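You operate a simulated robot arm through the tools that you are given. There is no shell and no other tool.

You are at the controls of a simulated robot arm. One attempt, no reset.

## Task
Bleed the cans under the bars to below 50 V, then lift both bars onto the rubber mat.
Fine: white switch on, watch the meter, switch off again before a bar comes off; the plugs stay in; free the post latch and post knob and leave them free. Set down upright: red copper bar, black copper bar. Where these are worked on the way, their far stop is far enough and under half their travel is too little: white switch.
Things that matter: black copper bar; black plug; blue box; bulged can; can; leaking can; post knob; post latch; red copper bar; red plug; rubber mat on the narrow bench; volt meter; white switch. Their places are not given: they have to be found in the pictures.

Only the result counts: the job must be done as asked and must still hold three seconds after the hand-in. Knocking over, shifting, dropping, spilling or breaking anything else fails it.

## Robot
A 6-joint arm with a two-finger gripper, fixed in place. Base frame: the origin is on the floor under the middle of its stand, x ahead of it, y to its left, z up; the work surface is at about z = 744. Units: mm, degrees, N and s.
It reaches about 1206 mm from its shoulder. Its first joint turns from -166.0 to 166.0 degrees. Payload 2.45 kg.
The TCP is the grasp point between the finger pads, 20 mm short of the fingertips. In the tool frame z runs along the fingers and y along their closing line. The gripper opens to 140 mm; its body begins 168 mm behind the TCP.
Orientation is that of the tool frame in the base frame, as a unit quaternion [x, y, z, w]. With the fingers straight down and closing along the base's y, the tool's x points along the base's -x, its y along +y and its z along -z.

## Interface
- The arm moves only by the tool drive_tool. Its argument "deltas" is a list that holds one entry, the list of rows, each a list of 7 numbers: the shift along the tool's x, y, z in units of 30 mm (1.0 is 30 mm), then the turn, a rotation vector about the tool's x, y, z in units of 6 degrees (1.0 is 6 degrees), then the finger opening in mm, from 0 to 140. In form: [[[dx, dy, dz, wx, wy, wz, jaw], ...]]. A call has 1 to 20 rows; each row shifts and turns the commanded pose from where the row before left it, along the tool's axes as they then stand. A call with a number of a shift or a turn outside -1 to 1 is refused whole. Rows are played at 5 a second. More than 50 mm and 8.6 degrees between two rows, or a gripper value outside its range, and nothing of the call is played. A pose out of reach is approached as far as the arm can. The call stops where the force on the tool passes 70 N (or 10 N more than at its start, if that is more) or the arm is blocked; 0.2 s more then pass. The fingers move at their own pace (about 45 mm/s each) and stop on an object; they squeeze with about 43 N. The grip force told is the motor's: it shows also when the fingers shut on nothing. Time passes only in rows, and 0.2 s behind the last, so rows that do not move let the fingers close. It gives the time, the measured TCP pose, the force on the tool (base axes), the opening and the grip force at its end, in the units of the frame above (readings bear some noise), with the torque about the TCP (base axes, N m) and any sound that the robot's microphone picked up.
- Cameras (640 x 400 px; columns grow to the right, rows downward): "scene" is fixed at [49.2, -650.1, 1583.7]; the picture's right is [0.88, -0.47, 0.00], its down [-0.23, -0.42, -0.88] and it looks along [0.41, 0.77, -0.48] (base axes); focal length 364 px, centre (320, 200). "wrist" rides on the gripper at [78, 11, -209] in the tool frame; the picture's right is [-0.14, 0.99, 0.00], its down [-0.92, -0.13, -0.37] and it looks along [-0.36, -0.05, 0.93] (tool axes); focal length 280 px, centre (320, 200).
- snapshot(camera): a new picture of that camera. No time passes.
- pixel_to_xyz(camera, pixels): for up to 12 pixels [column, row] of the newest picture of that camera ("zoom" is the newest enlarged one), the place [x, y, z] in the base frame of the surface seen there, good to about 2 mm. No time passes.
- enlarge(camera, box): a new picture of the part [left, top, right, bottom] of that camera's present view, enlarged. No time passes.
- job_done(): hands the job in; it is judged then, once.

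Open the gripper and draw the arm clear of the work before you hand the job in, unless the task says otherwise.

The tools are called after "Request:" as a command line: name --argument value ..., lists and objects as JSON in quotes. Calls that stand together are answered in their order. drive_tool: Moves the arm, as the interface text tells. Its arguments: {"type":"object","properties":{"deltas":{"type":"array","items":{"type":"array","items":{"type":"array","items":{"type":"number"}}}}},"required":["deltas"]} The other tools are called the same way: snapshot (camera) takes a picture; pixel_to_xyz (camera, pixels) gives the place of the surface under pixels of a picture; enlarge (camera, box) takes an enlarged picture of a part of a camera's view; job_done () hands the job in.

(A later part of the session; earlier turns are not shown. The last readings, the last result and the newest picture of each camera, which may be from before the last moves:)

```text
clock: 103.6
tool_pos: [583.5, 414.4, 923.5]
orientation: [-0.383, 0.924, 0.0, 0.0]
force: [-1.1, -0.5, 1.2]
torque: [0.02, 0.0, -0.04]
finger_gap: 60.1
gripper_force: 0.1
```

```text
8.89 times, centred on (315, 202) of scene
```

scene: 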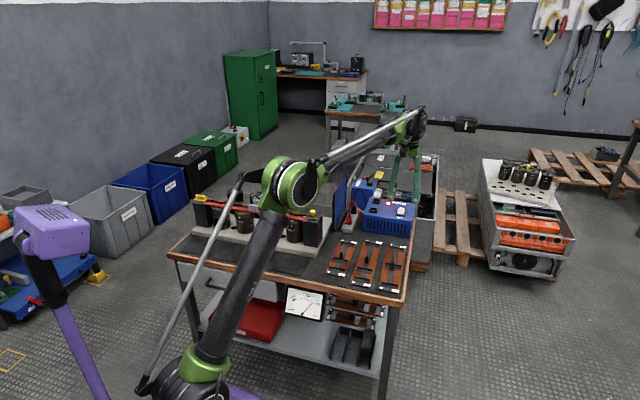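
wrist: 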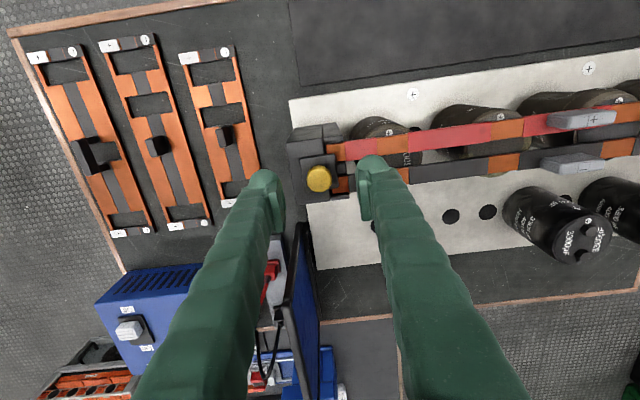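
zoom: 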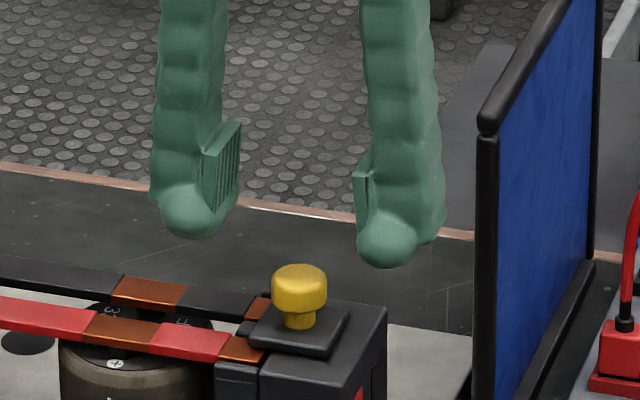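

I re-measure the cap from this nearer view.

Request:
enlarge --camera "wrist" --box '[280, 140, 370, 220]'

Request:
pixel_to_xyz --camera "wrist" --pixels '[[319, 179], [309, 180], [328, 178], [318, 170], [319, 189], [300, 165], [335, 160], [303, 190], [290, 160], [340, 195], [347, 175], [330, 152]]'

```text
5.00 times, centred on (325, 180) of wrist
```

zoom: 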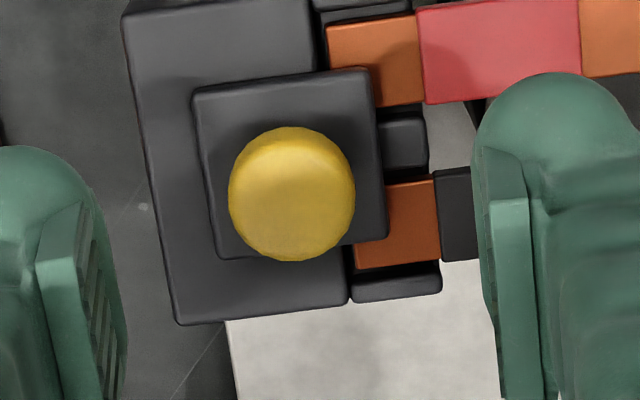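

```text
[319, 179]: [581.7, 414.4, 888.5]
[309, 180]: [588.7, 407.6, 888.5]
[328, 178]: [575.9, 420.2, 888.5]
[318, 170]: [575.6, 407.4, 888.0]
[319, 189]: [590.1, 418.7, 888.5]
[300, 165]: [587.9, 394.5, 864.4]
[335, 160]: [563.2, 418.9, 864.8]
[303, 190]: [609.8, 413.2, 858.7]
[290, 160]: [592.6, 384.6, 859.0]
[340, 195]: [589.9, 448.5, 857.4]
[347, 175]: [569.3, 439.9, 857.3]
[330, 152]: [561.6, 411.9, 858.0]
```

The cap is right under the jaw centre. I descend to z≈891 and close on the cap gently.

Request:
drive_tool --deltas '[[[0, 0.01, 0.54, 0, 0, 0, 60], [0, 0.01, 0.54, 0, 0, 0, 50], [0, 0, 0, 0, 0, 0, 35], [0, 0, 0, 0, 0, 0, 26], [0, 0, 0, 0, 0, 0, 20], [0, 0, 0, 0, 0, 0, 18]]]'

Request:
enlarge --camera "wrist" --box '[250, 110, 400, 220]'

Request:
enlarge --camera "scene" --box '[290, 190, 340, 235]'

```text
clock: 105.0
tool_pos: [582.8, 413.4, 891.5]
orientation: [-0.383, 0.924, 0.0, 0.0]
force: [-2.4, -0.3, -4.6]
torque: [-0.01, -0.01, 0.0]
finger_gap: 21.9
gripper_force: 34.2
```

```text
3.64 times, centred on (325, 165) of wrist
```

zoom: 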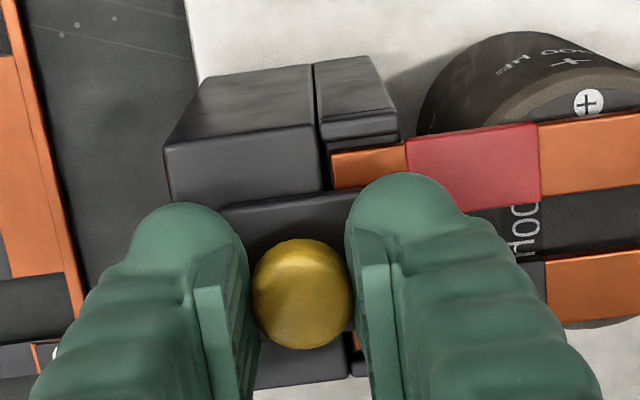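

```text
8.89 times, centred on (315, 212) of scene
```

zoom: 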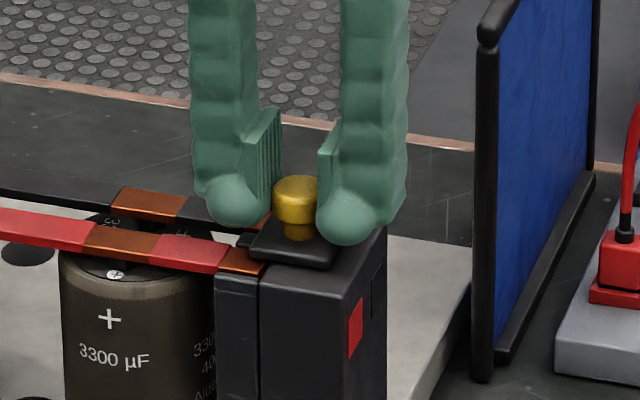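

The cap is gripped (21.9 mm). I test a small pull upward of 3 mm and read the force.

Request:
drive_tool --deltas '[[[0, 0, -0.1, 0, 0, 0, 18], [0, 0, 0, 0, 0, 0, 18]]]'

```text
clock: 105.6
tool_pos: [583.5, 413.8, 894.3]
orientation: [-0.382, 0.924, 0.001, -0.001]
force: [-7.2, -2.7, -29.5]
torque: [-0.05, 0.1, 0.0]
finger_gap: 20.8
gripper_force: 45.0
```

A downward reaction of about 30 N. I look whether the cap moved or the fingers slipped.

Request:
enlarge --camera "scene" --box '[290, 190, 340, 235]'

Request:
enlarge --camera "wrist" --box '[250, 110, 400, 220]'

Request:
pixel_to_xyz --camera "zoom" --pixels '[[300, 290], [270, 215], [210, 160], [310, 265]]'

```text
8.89 times, centred on (315, 212) of scene
```

zoom: 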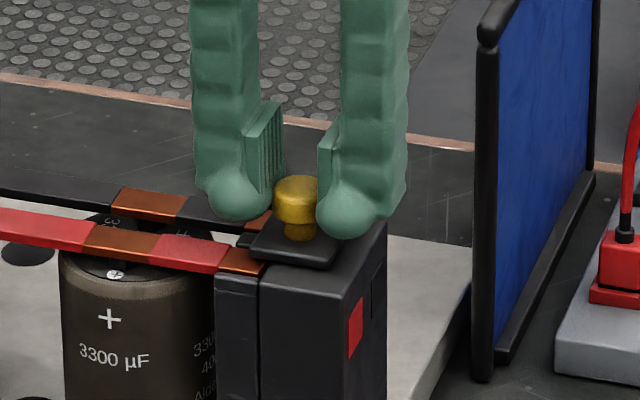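

```text
3.64 times, centred on (325, 165) of wrist
```

zoom: 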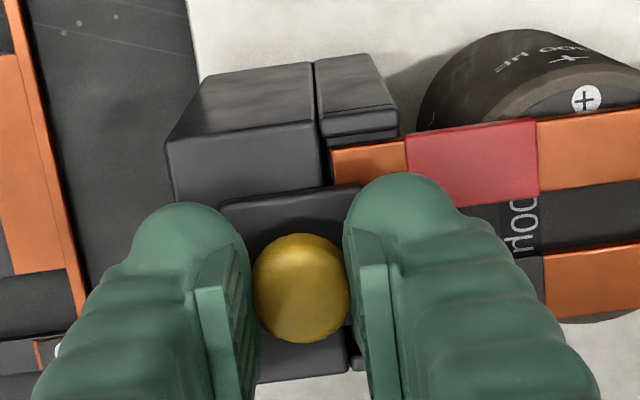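

```text
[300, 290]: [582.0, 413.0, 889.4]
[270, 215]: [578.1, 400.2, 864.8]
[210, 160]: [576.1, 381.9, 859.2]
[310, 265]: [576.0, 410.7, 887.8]
```

The cap did not lift; the fingers only slid up on it. I go back down 3 mm and test sliding outward by 3 mm.

Request:
drive_tool --deltas '[[[0, 0, 0.1, 0, 0, 0, 18], [0, 0, 0, 0, 0, 0, 18], [0, -0.07, 0, 0, 0, 0, 18], [0, 0, 0, 0, 0, 0, 18]]]'

Request:
enlarge --camera "wrist" --box '[250, 110, 400, 220]'

```text
clock: 106.6
tool_pos: [584.6, 411.8, 892.9]
orientation: [-0.383, 0.924, 0.001, 0.003]
force: [7.5, 9.9, 56.2]
torque: [0.01, 0.01, -0.03]
finger_gap: 21.1
gripper_force: 44.9
```

```text
3.64 times, centred on (325, 165) of wrist
```

zoom: 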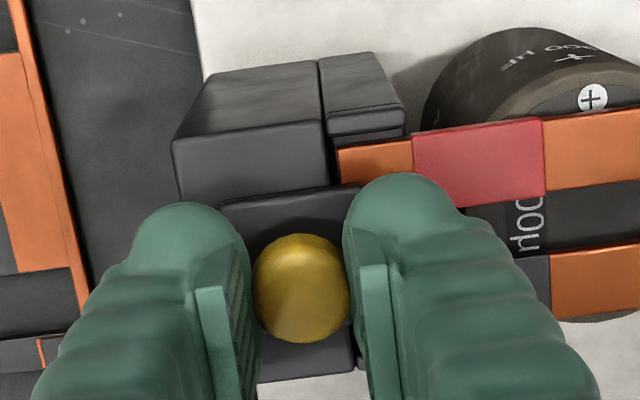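

The plate and cap slid about 2 mm with the fingers relative to the post, with almost no side force, so the knob is a slider moving outward. I open slightly to drop the vertical strain and push it outward with the inner finger in small steps.

Request:
drive_tool --deltas '[[[0, 0, 0, 0, 0, 0, 30], [0, 0, 0, 0, 0, 0, 30], [0, -0.1, 0, 0, 0, 0, 30], [0, -0.1, 0, 0, 0, 0, 30], [0, -0.1, 0, 0, 0, 0, 30]]]'

Request:
enlarge --camera "wrist" --box '[250, 110, 400, 220]'

Request:
enlarge --camera "scene" --box '[290, 190, 340, 235]'

```text
clock: 107.8
tool_pos: [591.3, 406.8, 892.7]
orientation: [-0.382, 0.924, 0.0, 0.001]
force: [-2.6, 1.0, -0.3]
torque: [0.0, 0.04, -0.01]
finger_gap: 31.5
gripper_force: 0.9
```

```text
3.64 times, centred on (325, 165) of wrist
```

zoom: 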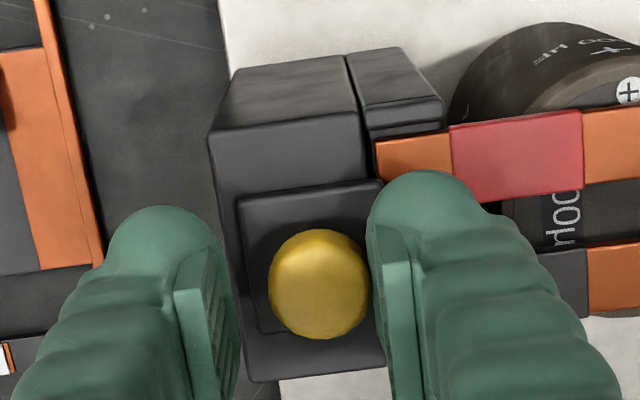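

```text
8.89 times, centred on (315, 212) of scene
```

zoom: 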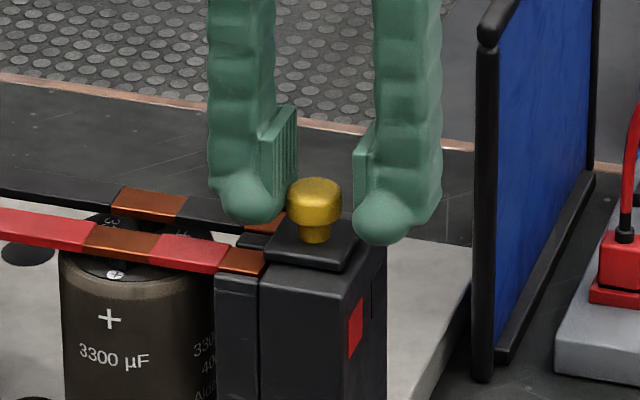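

It slides easily (about 2.5 N). I push on another 9 mm, watching for the stop.

Request:
drive_tool --deltas '[[[0, -0.1, 0, 0, 0, 0, 30], [0, -0.1, 0, 0, 0, 0, 30], [0, -0.1, 0, 0, 0, 0, 30]]]'

Request:
enlarge --camera "wrist" --box '[250, 110, 400, 220]'

Request:
enlarge --camera "scene" --box '[290, 190, 340, 235]'

```text
clock: 108.6
tool_pos: [598.3, 401.4, 892.5]
orientation: [-0.383, 0.924, 0.0, 0.0]
force: [-0.9, 1.4, -0.6]
torque: [0.02, 0.03, 0.01]
finger_gap: 31.6
gripper_force: 1.3
```

```text
3.64 times, centred on (325, 165) of wrist
```

zoom: 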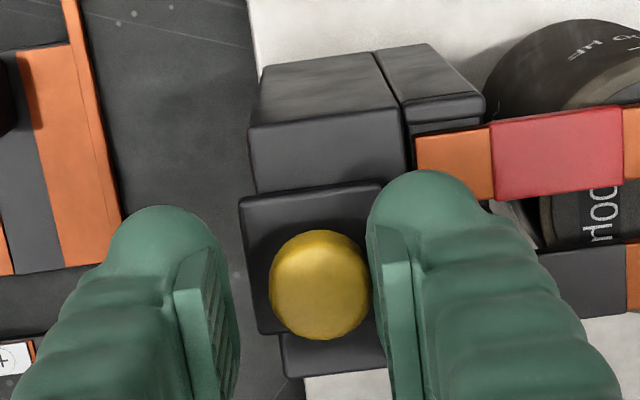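

```text
8.89 times, centred on (315, 212) of scene
```

zoom: 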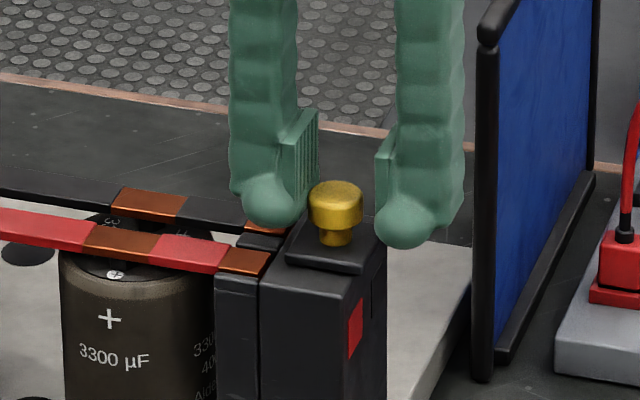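

The plate is clear of the bars now. I push gently a bit further to find the stop, so that it counts as fully free.

Request:
drive_tool --deltas '[[[0, -0.1, 0, 0, 0, 0, 30], [0, -0.07, 0, 0, 0, 0, 30]]]'

Request:
enlarge --camera "wrist" --box '[250, 110, 400, 220]'

```text
clock: 109.2
tool_pos: [602.5, 396.0, 891.9]
orientation: [-0.383, 0.924, 0.0, 0.001]
force: [-0.8, 4.1, 1.0]
torque: [0.03, 0.01, -0.03]
finger_gap: 31.6
gripper_force: 1.3
```

```text
3.64 times, centred on (325, 165) of wrist
```

zoom: 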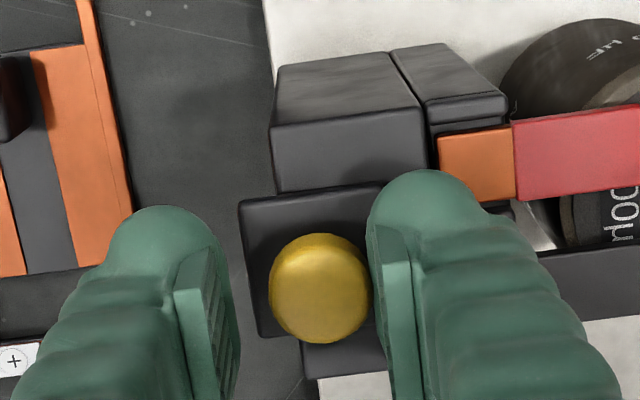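

Still moving with 3–4 N. A bit further to find the stop.

Request:
drive_tool --deltas '[[[0, -0.1, 0, 0, 0, 0, 30], [0, -0.05, 0, 0, 0, 0, 30]]]'

Request:
enlarge --camera "wrist" --box '[250, 110, 400, 220]'

Request:
enlarge --camera "scene" --box '[290, 190, 340, 235]'

```text
clock: 109.8
tool_pos: [604.6, 393.2, 891.5]
orientation: [-0.383, 0.924, 0.001, 0.001]
force: [-7.6, 8.5, 1.6]
torque: [0.12, 0.12, -0.03]
finger_gap: 36.9
gripper_force: 4.6
```

```text
3.64 times, centred on (325, 165) of wrist
```

zoom: 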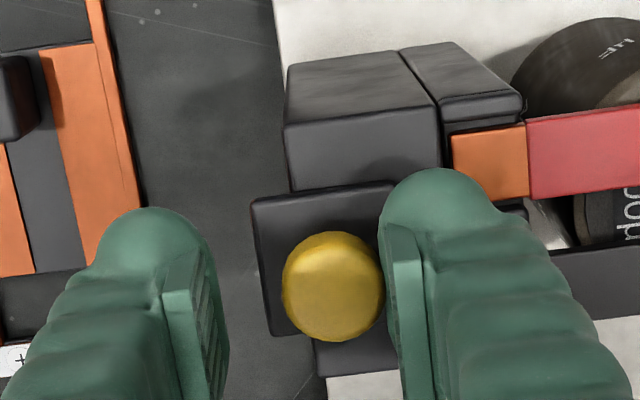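

```text
8.89 times, centred on (315, 212) of scene
```

zoom: 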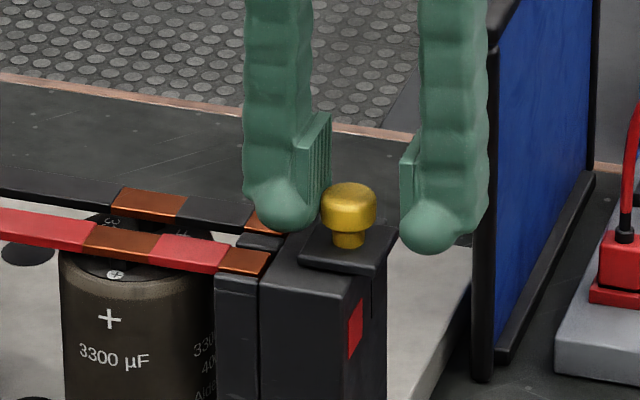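

The stop is reached (force 11 N, the jaw was pushed open), the knob stands about 24 mm outward, clear of the bars. I back off, open and lift, then travel to the latch end at safe height.

Request:
drive_tool --deltas '[[[0, 0.15, 0, 0, 0, 0, 40], [0, 0, 0, 0, 0, 0, 60], [0, 0, -1, 0, 0, 0, 70], [0, 0, -1, 0, 0, 0, 100], [0, 0, -1, 0, 0, 0, 140], [0, 0, -1, 0, 0, 0, 140]]]'

Request:
snapshot --camera "wrist"

Request:
enlarge --camera "scene" --box '[290, 190, 340, 235]'

```text
clock: 111.2
tool_pos: [601.8, 395.5, 1011.9]
orientation: [-0.383, 0.924, 0.0, 0.001]
force: [-0.9, 0.2, 0.3]
torque: [0.01, 0.0, -0.03]
finger_gap: 139.4
gripper_force: 0.5
```

```text
taken
```

wrist: 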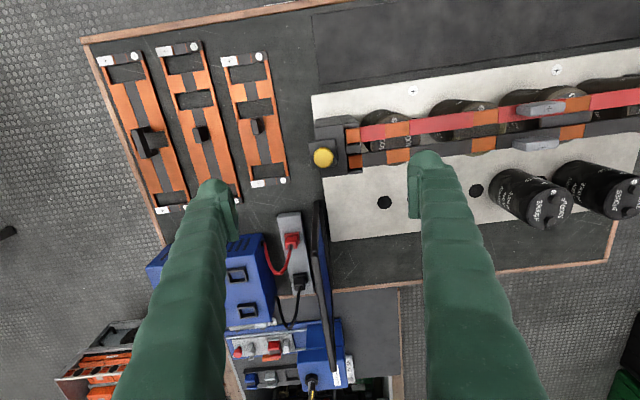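

```text
8.89 times, centred on (315, 212) of scene
```

zoom: 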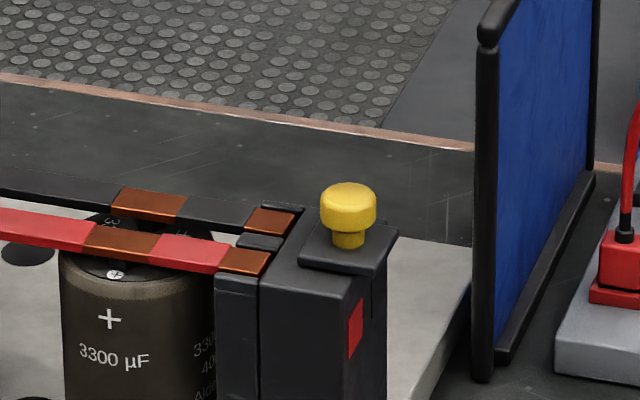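

The knob is fully out. I travel along the bars to the latch end at z≈1012.

Request:
drive_tool --deltas '[[[0.1, 0.975, 0, 0, 0, 0, 140], [0.1, 0.975, 0, 0, 0, 0, 140], [0.1, 0.975, 0, 0, 0, 0, 140], [0.1, 0.975, 0, 0, 0, 0, 140], [0.1, 0.975, 0, 0, 0, 0, 140], [0.1, 0.975, 0, 0, 0, 0, 140], [0.1, 0.975, 0, 0, 0, 0, 140], [0.1, 0.975, 0, 0, 0, 0, 140], [0.1, 0.975, 0, 0, 0, 0, 140], [0.1, 0.975, 0, 0, 0, 0, 140], [0.1, 0.975, 0, 0, 0, 0, 140], [0.1, 0.975, 0, 0, 0, 0, 140], [0.1, 0.975, 0, 0, 0, 0, 140], [0.1, 0.975, 0, 0, 0, 0, 140], [0.1, 0.975, 0, 0, 0, 0, 140], [0.1, 0.975, 0, 0, 0, 0, 140], [0.1, 0.975, 0, 0, 0, 0, 140], [0.1, 0.975, 0, 0, 0, 0, 140]]]'

Request:
snapshot --camera "wrist"

Request:
enlarge --camera "wrist" --box '[270, 120, 390, 210]'

Request:
snapshot --camera "scene"

```text
clock: 115.0
tool_pos: [192.5, 727.9, 1011.6]
orientation: [-0.383, 0.924, 0.0, 0.0]
force: [0.1, -0.1, 1.2]
torque: [0.02, 0.05, 0.0]
finger_gap: 140.0
gripper_force: 0.0
```

```text
taken
```

wrist: 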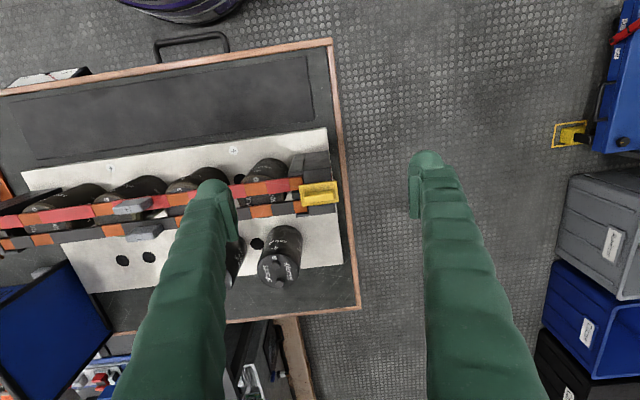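

```text
4.44 times, centred on (330, 165) of wrist
```

zoom: 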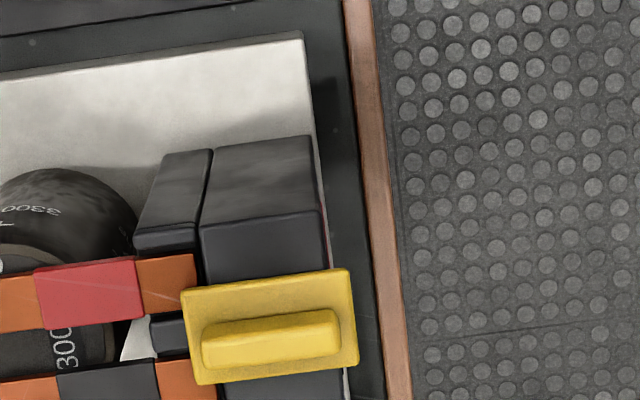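

```text
taken
```

scene: 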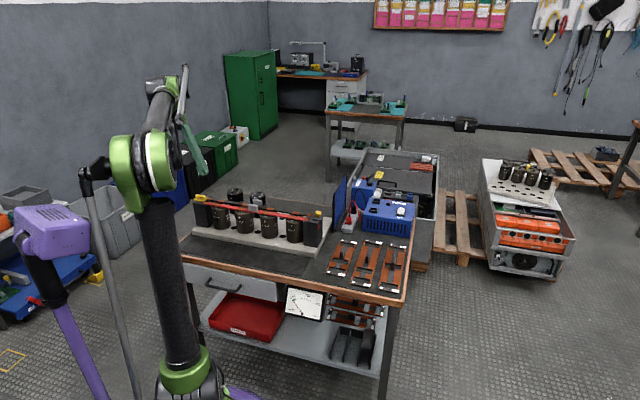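

The latch is a yellow plate with a central ridge, roughly centred on the post and overlapping the bar ends slightly, which suggests a quarter-turn latch. I measure plate, ridge and post.

Request:
pixel_to_xyz --camera "wrist" --pixels '[[319, 192], [304, 198], [334, 188], [319, 188], [320, 198], [300, 185], [333, 178], [302, 204], [336, 201], [318, 168], [318, 207], [290, 181]]'

Request:
enlarge --camera "wrist" --box '[285, 160, 350, 215]'

Request:
enlarge --camera "scene" --box '[185, 185, 225, 215]'

```text
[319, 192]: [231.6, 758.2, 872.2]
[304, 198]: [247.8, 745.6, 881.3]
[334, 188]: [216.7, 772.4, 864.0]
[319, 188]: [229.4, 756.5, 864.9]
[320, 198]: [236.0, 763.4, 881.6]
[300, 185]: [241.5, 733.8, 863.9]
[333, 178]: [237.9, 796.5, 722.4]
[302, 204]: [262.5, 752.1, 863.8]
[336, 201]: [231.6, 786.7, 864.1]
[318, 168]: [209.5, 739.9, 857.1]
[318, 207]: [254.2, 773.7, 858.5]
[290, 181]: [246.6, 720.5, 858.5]
```

```text
7.27 times, centred on (318, 188) of wrist
```

zoom: 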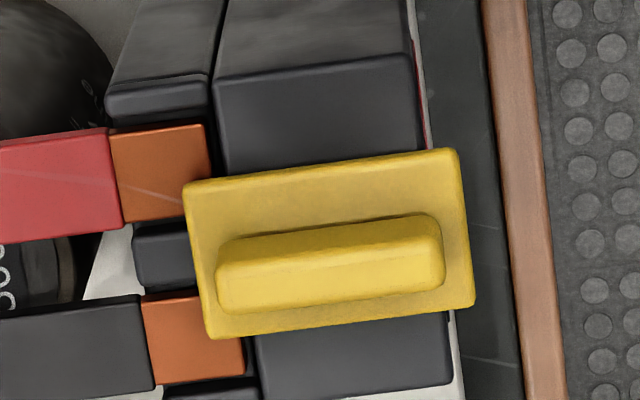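

```text
13.33 times, centred on (205, 200) of scene
```

zoom: 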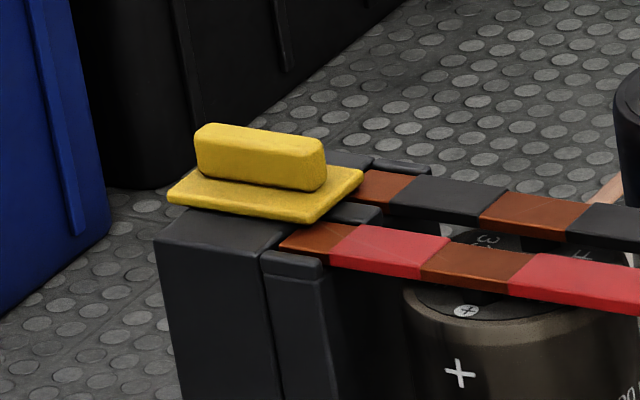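

Plate top z≈864, ridge top z≈881.5, centre about (236,760). I move above it and turn the tool 90° so the fingers close across the ridge.

Request:
drive_tool --deltas '[[[-0.9, -0.12, 0, 0, 0, 0, 140], [-0.9, -0.12, 0, 0, 0, 0, 140], [0, 0, 0, 0, 0, -1, 140], [0, 0, 0, 0, 0, -1, 140], [0, 0, 0, 0, 0, -1, 140], [0, 0, 0, 0, 0, -1, 140], [0, 0, 0, 0, 0, -1, 140], [0, 0, 0, 0, 0, -1, 120], [0, 0, 0, 0, 0, -1, 100], [0, 0, 0, 0, 0, -1, 80], [0, 0, 0, 0, 0, -1, 60], [0, 0, 0, 0, 0, -1, 60], [0, 0, 0, 0, 0, -1, 60], [0, 0, 0, 0, 0, -1, 60], [0, 0, 0, 0, 0, -1, 60], [0, 0, 0, 0, 0, -1, 60], [0, 0, 0, 0, 0, -1, 60]]]'

Request:
snapshot --camera "wrist"

Request:
snapshot --camera "scene"

```text
clock: 118.6
tool_pos: [233.9, 762.3, 1012.0]
orientation: [0.924, -0.383, 0.001, 0.0]
force: [-0.1, 0.5, -0.1]
torque: [0.01, 0.0, 0.02]
finger_gap: 60.2
gripper_force: 0.1
```

```text
taken
```

wrist: 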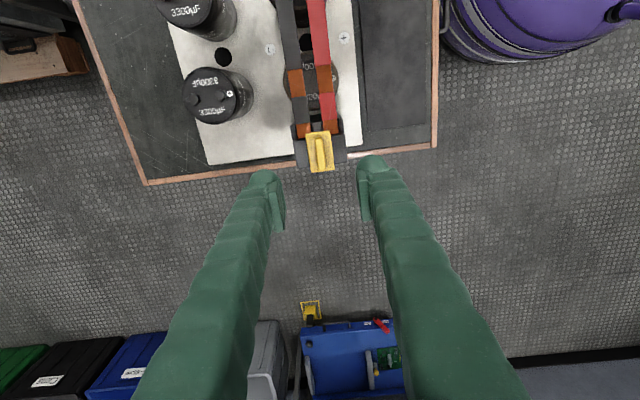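

```text
taken
```

scene: 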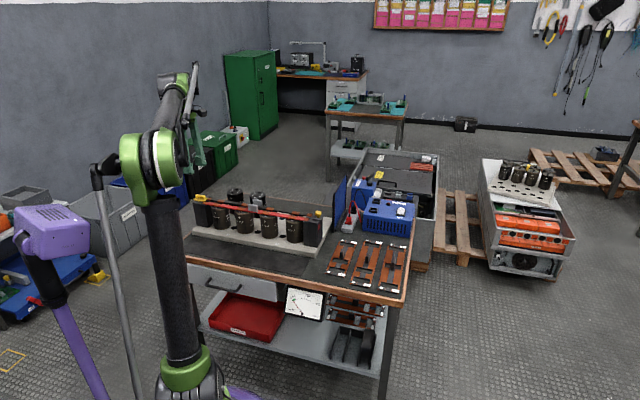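

The tool is turned; the latch is at wrist (320,152) between the fingers. I descend to z≈925 and re-measure.

Request:
drive_tool --deltas '[[[0, 0, 0.97, 0, 0, 0, 60], [0, 0, 0.97, 0, 0, 0, 60], [0, 0, 0.97, 0, 0, 0, 60]]]'

Request:
snapshot --camera "wrist"

Request:
enlarge --camera "wrist" --box '[260, 100, 390, 200]'

Request:
pixel_to_xyz --camera "wrist" --pixels '[[316, 130], [318, 140], [320, 150], [322, 160], [325, 150], [315, 150], [335, 150], [308, 150], [270, 190], [365, 175]]'

```text
clock: 119.4
tool_pos: [233.6, 762.9, 924.8]
orientation: [0.924, -0.383, 0.001, -0.002]
force: [-0.6, 0.1, 0.3]
torque: [0.01, 0.01, 0.01]
finger_gap: 60.1
gripper_force: 0.1
```

```text
taken
```

wrist: 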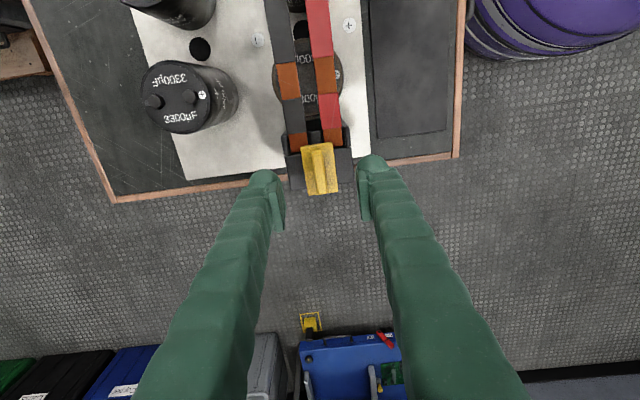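

```text
4.00 times, centred on (325, 150) of wrist
```

zoom: 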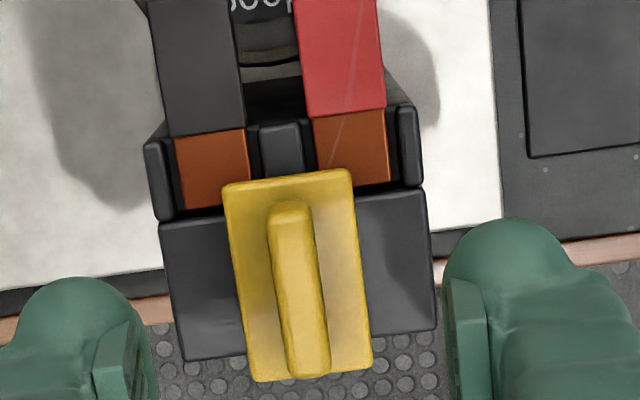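

```text
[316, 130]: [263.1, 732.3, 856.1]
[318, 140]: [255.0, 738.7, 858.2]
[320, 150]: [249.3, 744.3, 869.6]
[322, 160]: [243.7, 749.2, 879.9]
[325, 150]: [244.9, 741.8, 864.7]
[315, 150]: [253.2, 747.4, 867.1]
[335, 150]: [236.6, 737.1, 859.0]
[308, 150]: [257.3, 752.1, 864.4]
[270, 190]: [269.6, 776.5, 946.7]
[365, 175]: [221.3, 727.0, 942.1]
```

I measure the ridge's centre line and width more exactly.

Request:
pixel_to_xyz --camera "zoom" --pixels '[[290, 220], [298, 290], [308, 360], [280, 290], [316, 290], [240, 195], [340, 185], [262, 370], [362, 360], [250, 290], [345, 280], [190, 300]]'

```text
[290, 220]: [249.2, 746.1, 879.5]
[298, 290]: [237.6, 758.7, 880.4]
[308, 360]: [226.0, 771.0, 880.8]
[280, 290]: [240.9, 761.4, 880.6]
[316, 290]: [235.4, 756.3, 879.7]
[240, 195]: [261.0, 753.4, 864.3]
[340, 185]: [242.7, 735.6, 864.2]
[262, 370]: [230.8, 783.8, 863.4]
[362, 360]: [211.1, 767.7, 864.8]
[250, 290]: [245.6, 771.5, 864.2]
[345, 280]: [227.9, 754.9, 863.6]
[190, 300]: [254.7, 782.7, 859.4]
```

The ridge is centred at about (237.8,758.9). I align the tool axis with it, descend to z≈887 (tips 2–3 mm above the plate) and close.

Request:
drive_tool --deltas '[[[0.17, 0, 0.63, 0, 0, 0, 60], [0, 0, 0.63, 0, 0, 0, 40], [0, 0, 0, 0, 0, 0, 25], [0, 0, 0, 0, 0, 0, 16], [0, 0, 0, 0, 0, 0, 10], [0, 0, 0, 0, 0, 0, 6]]]'

Request:
snapshot --camera "wrist"

Request:
enlarge --camera "wrist" --box '[260, 100, 390, 200]'

Request:
enlarge --camera "scene" --box '[185, 170, 235, 215]'

```text
clock: 120.8
tool_pos: [237.2, 760.1, 885.9]
orientation: [0.924, -0.383, 0.001, -0.001]
force: [-4.3, -6.4, -2.9]
torque: [-0.03, 0.04, 0.01]
finger_gap: 11.5
gripper_force: 4.0
```

```text
taken
```

wrist: 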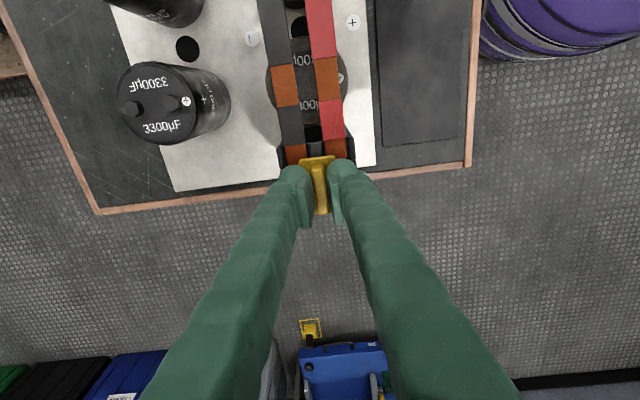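

```text
4.00 times, centred on (325, 150) of wrist
```

zoom: 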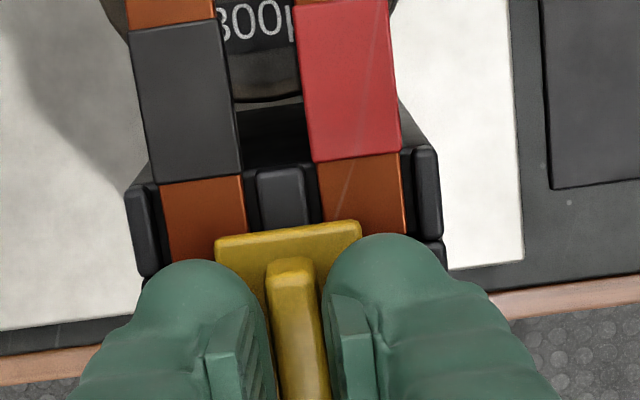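

```text
8.89 times, centred on (210, 192) of scene
```

zoom: 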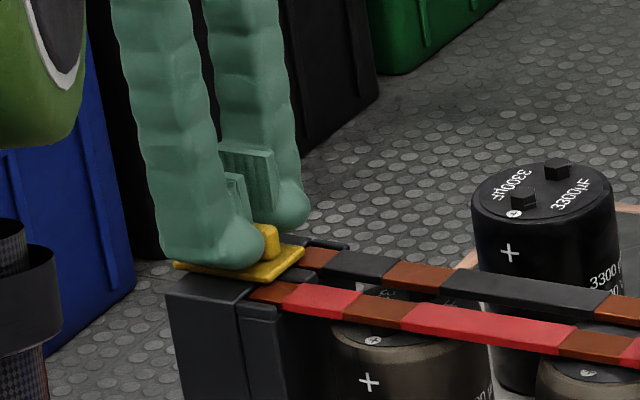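

Gripped at 11.5 mm. I let the grip settle and test a small 3° turn, reading the torque.

Request:
drive_tool --deltas '[[[0, 0, 0, 0, 0, 0, 4], [0, 0, 0, 0, 0, 0, 4], [0, 0, 0, 0, 0, 0.5, 4], [0, 0, 0, 0, 0, 0, 4]]]'

Request:
enlarge --camera "wrist" --box '[260, 100, 390, 200]'

```text
clock: 121.8
tool_pos: [237.1, 760.0, 887.5]
orientation: [0.913, -0.407, 0.001, -0.001]
force: [-10.4, -6.1, -1.3]
torque: [-0.1, 0.11, 0.12]
finger_gap: 12.1
gripper_force: 6.1
```

```text
4.00 times, centred on (325, 150) of wrist
```

zoom: 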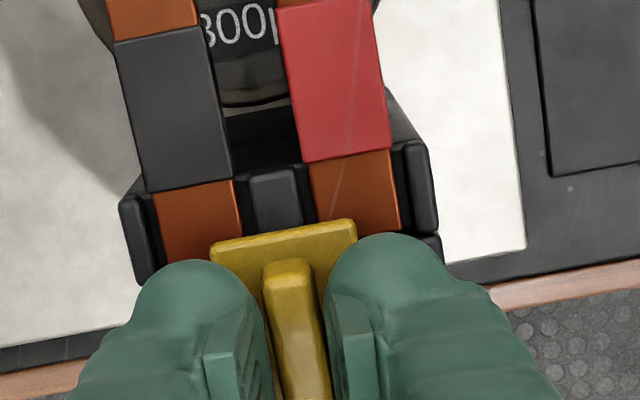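

The ridge did not turn with the fingers and the grip is weak and one-sided (force along -v about 12 N). I turn back, shift 1.5 mm to centre the jaw and let it close fully.

Request:
drive_tool --deltas '[[[0, 0, 0, 0, 0, -0.5, 16], [0, 0.05, 0, 0, 0, 0, 16], [0, 0, 0, 0, 0, 0, 8], [0, 0, 0, 0, 0, 0, 2], [0, 0, 0, 0, 0, 0, 0], [0, 0, 0, 0, 0, 0, 0]]]'

Request:
enlarge --camera "wrist" --box '[260, 100, 390, 200]'

```text
clock: 123.2
tool_pos: [237.2, 757.6, 886.7]
orientation: [0.924, -0.382, 0.0, -0.001]
force: [7.5, 5.5, 4.6]
torque: [0.01, -0.13, 0.05]
finger_gap: 9.7
gripper_force: 37.4
```

```text
4.00 times, centred on (325, 150) of wrist
```

zoom: 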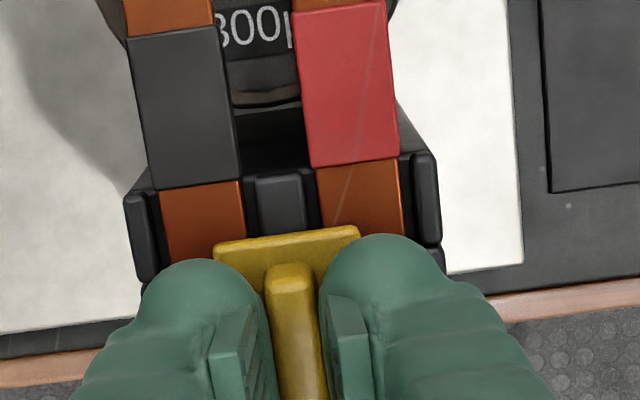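

Now a firm grip (9.7 mm, 37 N). I test a 3° turn again.

Request:
drive_tool --deltas '[[[0, -0.02, 0, 0, 0, 0, 0], [0, 0, 0, 0, 0, 0.5, 0], [0, 0, 0, 0, 0, 0, 0]]]'

Request:
enlarge --camera "wrist" --box '[260, 100, 390, 200]'

```text
clock: 124.0
tool_pos: [238.4, 757.9, 887.1]
orientation: [0.914, -0.407, 0.001, 0.0]
force: [7.1, 12.9, 16.8]
torque: [0.11, -0.07, 0.92]
finger_gap: 10.6
gripper_force: 37.5
```

```text
4.00 times, centred on (325, 150) of wrist
```

zoom: 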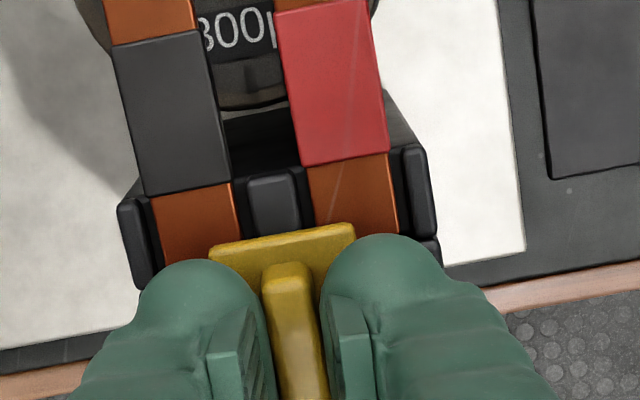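

It resists in this direction (0.92 N m, plate unmoved). I try the other direction by 3°.

Request:
drive_tool --deltas '[[[0, 0, 0, 0, 0, -0.5, 0], [0, 0, 0, 0, 0, 0, 0], [0, 0, 0, 0, 0, -0.5, 0], [0, 0, 0, 0, 0, 0, 0]]]'

Request:
enlarge --camera "wrist" --box '[260, 100, 390, 200]'

```text
clock: 125.0
tool_pos: [237.3, 758.1, 886.1]
orientation: [0.934, -0.357, 0.001, 0.0]
force: [7.0, 22.4, 35.4]
torque: [0.3, -0.11, -0.02]
finger_gap: 10.3
gripper_force: 37.6
```

```text
4.00 times, centred on (325, 150) of wrist
```

zoom: 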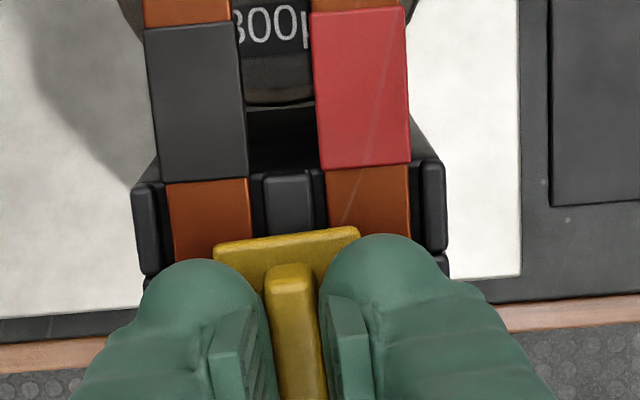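

In this direction the latch turns with the fingers at almost no torque. I open slightly to relieve the built-up side and vertical load, recentre by about 1 mm, and grip again.

Request:
drive_tool --deltas '[[[0, 0, 0, 0, 0, 0, 16], [0, -0.03, -0.05, 0, 0, 0, 16], [0, 0, 0, 0, 0, 0, 8], [0, 0, 0, 0, 0, 0, 2], [0, 0, 0, 0, 0, 0, 0], [0, 0, 0, 0, 0, 0, 0]]]'

Request:
enlarge --camera "wrist" --box '[260, 100, 390, 200]'

```text
clock: 126.4
tool_pos: [239.5, 758.2, 887.3]
orientation: [0.934, -0.358, -0.001, 0.0]
force: [-1.4, -9.9, -18.6]
torque: [-0.1, 0.04, 0.01]
finger_gap: 9.8
gripper_force: 37.5
```

```text
4.00 times, centred on (325, 150) of wrist
```

zoom: 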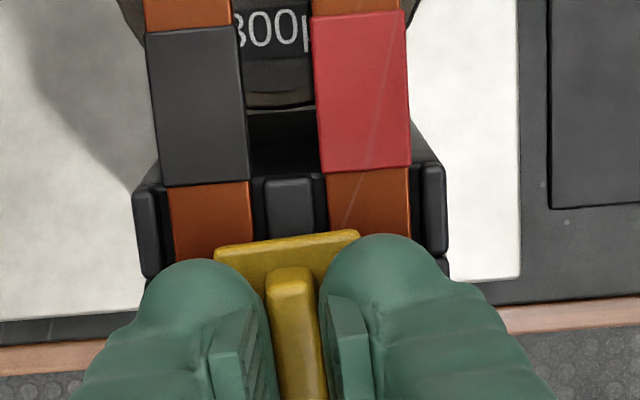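

Grip settled with moderate forces. I turn 12° further in the free direction and check.

Request:
drive_tool --deltas '[[[0, 0, 0, 0, 0, -0.5, 0], [0, 0, 0, 0, 0, -0.5, 0], [0, 0, 0, 0, 0, -0.5, 0], [0, 0, 0, 0, 0, -0.5, 0]]]'

Request:
enlarge --camera "wrist" --box '[260, 100, 390, 200]'

```text
clock: 127.4
tool_pos: [238.7, 758.3, 887.6]
orientation: [0.966, -0.258, 0.001, 0.001]
force: [1.2, -12.5, -31.6]
torque: [-0.19, -0.05, 0.04]
finger_gap: 10.0
gripper_force: 36.9
```

```text
4.00 times, centred on (325, 150) of wrist
```

zoom: 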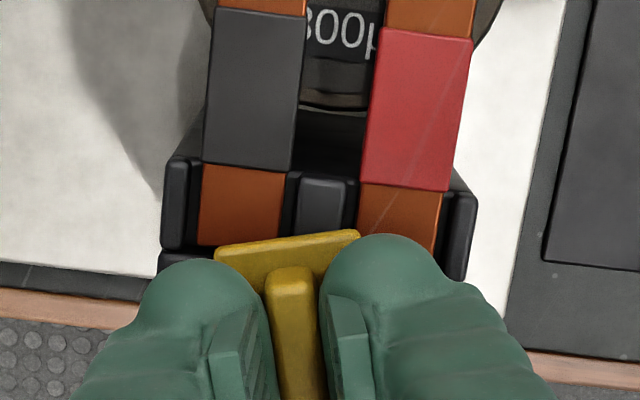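

It turns freely. I lower a hair to cut the upward pull and continue turning 24°.

Request:
drive_tool --deltas '[[[0, 0, 0.03, 0, 0, -0.5, 0], [0, 0, 0, 0, 0, -0.5, 0], [0, 0, 0, 0, 0, -0.5, 0], [0, 0, 0, 0, 0, -0.5, 0], [0, 0, 0, 0, 0, -0.5, 0], [0, 0, 0, 0, 0, -0.5, 0], [0, 0, 0, 0, 0, -0.5, 0], [0, 0, 0, 0, 0, -0.5, 0]]]'

Request:
enlarge --camera "wrist" --box '[260, 100, 390, 200]'

```text
clock: 129.2
tool_pos: [239.3, 759.8, 887.3]
orientation: [0.999, -0.051, 0.0, -0.001]
force: [13.5, 10.9, 11.5]
torque: [0.12, -0.15, -0.03]
finger_gap: 10.2
gripper_force: 37.7
```

```text
4.00 times, centred on (325, 150) of wrist
```

zoom: 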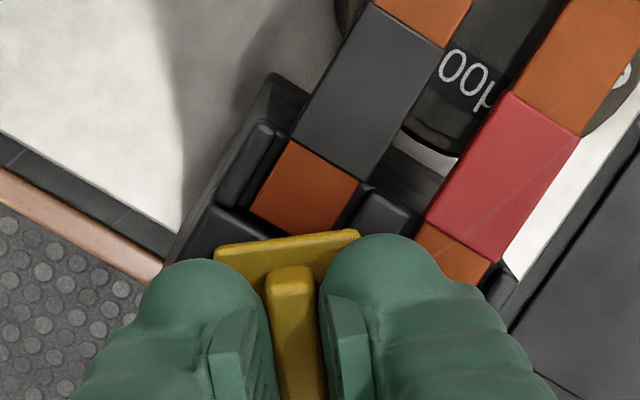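

39° turned so far, forces moderate. I nudge half a millimetre to relieve and turn another 24°.

Request:
drive_tool --deltas '[[[0.02, -0.02, 0, 0, 0, -0.5, 0], [0, 0, 0, 0, 0, -0.5, 0], [0, 0, 0, 0, 0, -0.5, 0], [0, 0, 0, 0, 0, -0.5, 0], [0, 0, 0, 0, 0, -0.5, 0], [0, 0, 0, 0, 0, -0.5, 0], [0, 0, 0, 0, 0, -0.5, 0], [0, 0, 0, 0, 0, -0.5, 0]]]'

Request:
enlarge --camera "wrist" --box '[260, 100, 390, 200]'

Request:
enlarge --camera "scene" --box '[185, 170, 235, 215]'

```text
clock: 131.0
tool_pos: [239.2, 760.3, 886.6]
orientation: [0.988, 0.157, 0.0, -0.001]
force: [14.3, 41.7, 25.2]
torque: [0.46, -0.11, -0.13]
finger_gap: 10.0
gripper_force: 37.5
```

```text
4.00 times, centred on (325, 150) of wrist
```

zoom: 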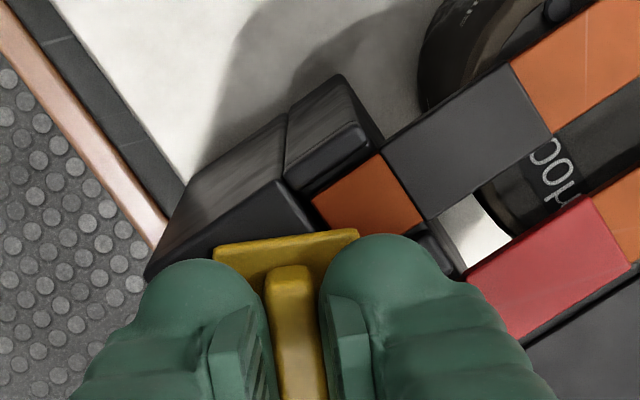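

```text
8.89 times, centred on (210, 192) of scene
```

zoom: 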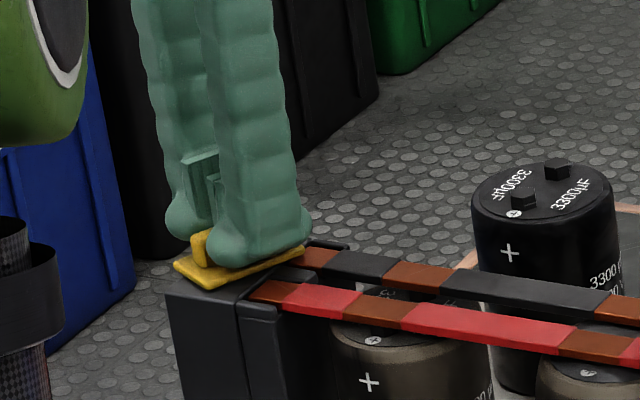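

Side load has grown to 44 N because the pivot is slightly off the tool axis. I open to relieve it, nudge toward +y by 1 mm, and grip again.

Request:
drive_tool --deltas '[[[0, 0, 0, 0, 0, 0, 18], [0, -0.03, -0.02, 0, 0, 0, 18], [0, 0, 0, 0, 0, 0, 18]]]'

Request:
enlarge --camera "wrist" --box '[260, 100, 390, 200]'

Request:
enlarge --camera "scene" --box '[185, 170, 235, 215]'

```text
clock: 131.8
tool_pos: [239.2, 760.5, 886.5]
orientation: [0.988, 0.156, 0.0, 0.0]
force: [0.2, 0.5, 0.4]
torque: [0.01, 0.02, 0.02]
finger_gap: 18.3
gripper_force: 0.0
```

```text
4.00 times, centred on (325, 150) of wrist
```

zoom: 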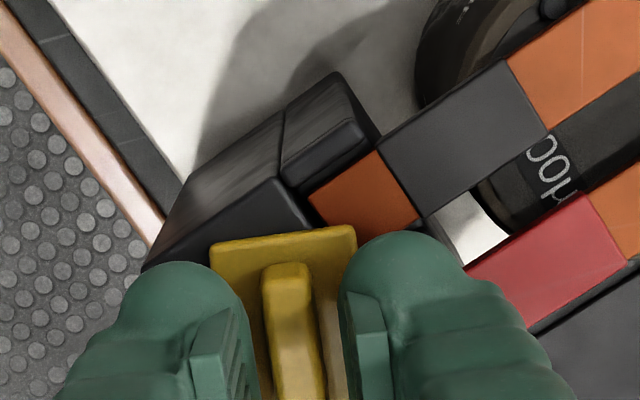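

```text
8.89 times, centred on (210, 192) of scene
```

zoom: 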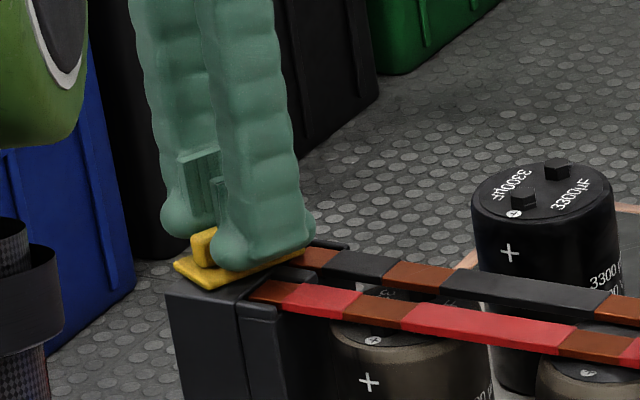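

The ridge sits slightly left between the pads. I shift 1.2 mm that way, grip and turn another 15°.

Request:
drive_tool --deltas '[[[0, -0.04, 0, 0, 0, 0, 18], [0, 0, 0, 0, 0, 0, 8], [0, 0, 0, 0, 0, 0, 2], [0, 0, 0, 0, 0, 0, 0], [0, 0, 0, 0, 0, 0, 0], [0, 0, 0, 0, 0, -0.5, 0], [0, 0, 0, 0, 0, -0.5, 0], [0, 0, 0, 0, 0, -0.5, 0], [0, 0, 0, 0, 0, -0.5, 0]]]'

Request:
enlarge --camera "wrist" --box '[260, 100, 390, 200]'

```text
clock: 133.8
tool_pos: [238.3, 761.1, 888.2]
orientation: [0.966, 0.26, 0.001, 0.0]
force: [-1.5, -15.7, -17.4]
torque: [-0.07, -0.15, 0.01]
finger_gap: 10.2
gripper_force: 37.5
```

```text
4.00 times, centred on (325, 150) of wrist
```

zoom: 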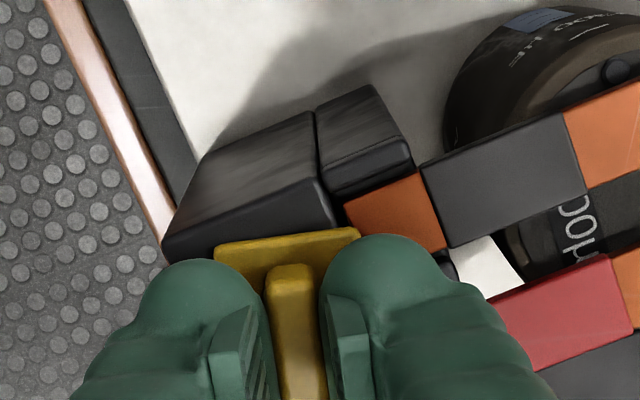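

75° turned. I continue to 90°, watching the torque for a stop.

Request:
drive_tool --deltas '[[[0, 0.02, 0, 0, 0, -0.5, 0], [0, 0, 0, 0, 0, -0.5, 0], [0, 0, 0, 0, 0, -0.5, 0], [0, 0, 0, 0, 0, -0.5, 0], [0, 0, 0, 0, 0, -0.4, 0]]]'

Request:
enlarge --camera "wrist" --box '[260, 100, 390, 200]'

Request:
enlarge --camera "scene" --box '[185, 170, 235, 215]'

```text
clock: 135.0
tool_pos: [238.4, 761.0, 887.9]
orientation: [0.925, 0.379, 0.001, 0.0]
force: [-6.6, 8.7, -1.6]
torque: [-0.03, 0.2, -0.09]
finger_gap: 9.7
gripper_force: 37.6
```

```text
4.00 times, centred on (325, 150) of wrist
```

zoom: 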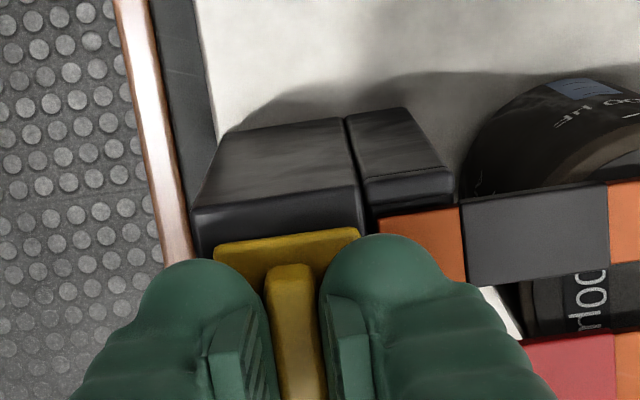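

```text
8.89 times, centred on (210, 192) of scene
```

zoom: 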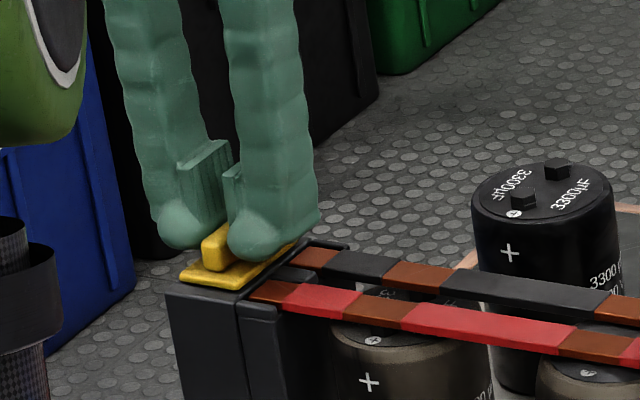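

About 89° turned, plate now wholly off the bar ends. I try 2° more to see if this is the stop.

Request:
drive_tool --deltas '[[[0, 0, 0, 0, 0, -0.3, 0], [0, 0, 0, 0, 0, 0, 0]]]'

```text
clock: 135.6
tool_pos: [238.8, 763.3, 887.4]
orientation: [0.92, 0.393, 0.001, -0.001]
force: [-8.8, 20.4, 11.3]
torque: [0.17, 0.15, -0.61]
finger_gap: 10.3
gripper_force: 37.6
```

The stop is at 90° (torque -0.6 N m). I open and lift off, then look.

Request:
drive_tool --deltas '[[[0, 0, 0, 0, 0, 0.3, 6], [0, 0, 0, 0, 0, 0, 30], [0, 0, 0, 0, 0, 0, 40], [0, 0, -1, 0, 0, 0, 50], [0, 0, -1, 0, 0, 0, 60], [0, 0, -1, 0, 0, 0, 100], [0, 0, -1, 0, 0, 0, 140]]]'

Request:
snapshot --camera "wrist"

Request:
enlarge --camera "wrist" --box '[260, 100, 390, 200]'

Request:
enlarge --camera "scene" --box '[185, 170, 235, 215]'

```text
clock: 137.2
tool_pos: [237.6, 761.6, 1008.5]
orientation: [0.926, 0.377, 0.001, -0.001]
force: [-0.7, 0.7, -0.8]
torque: [0.01, -0.03, 0.0]
finger_gap: 111.5
gripper_force: 0.0
```

```text
taken
```

wrist: 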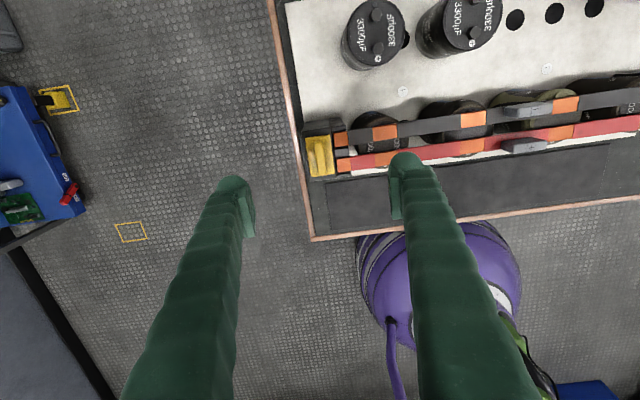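

```text
4.00 times, centred on (325, 150) of wrist
```

zoom: 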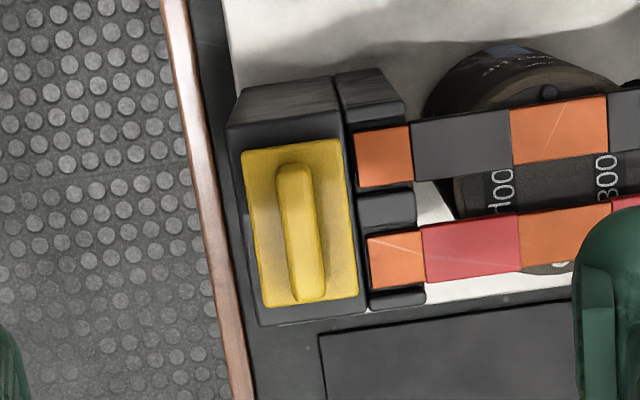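

```text
8.89 times, centred on (210, 192) of scene
```

zoom: 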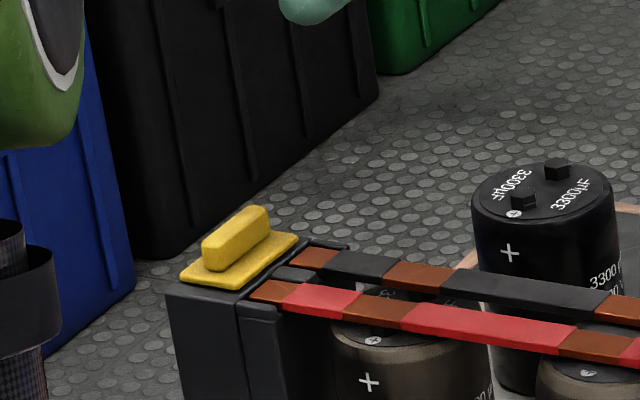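

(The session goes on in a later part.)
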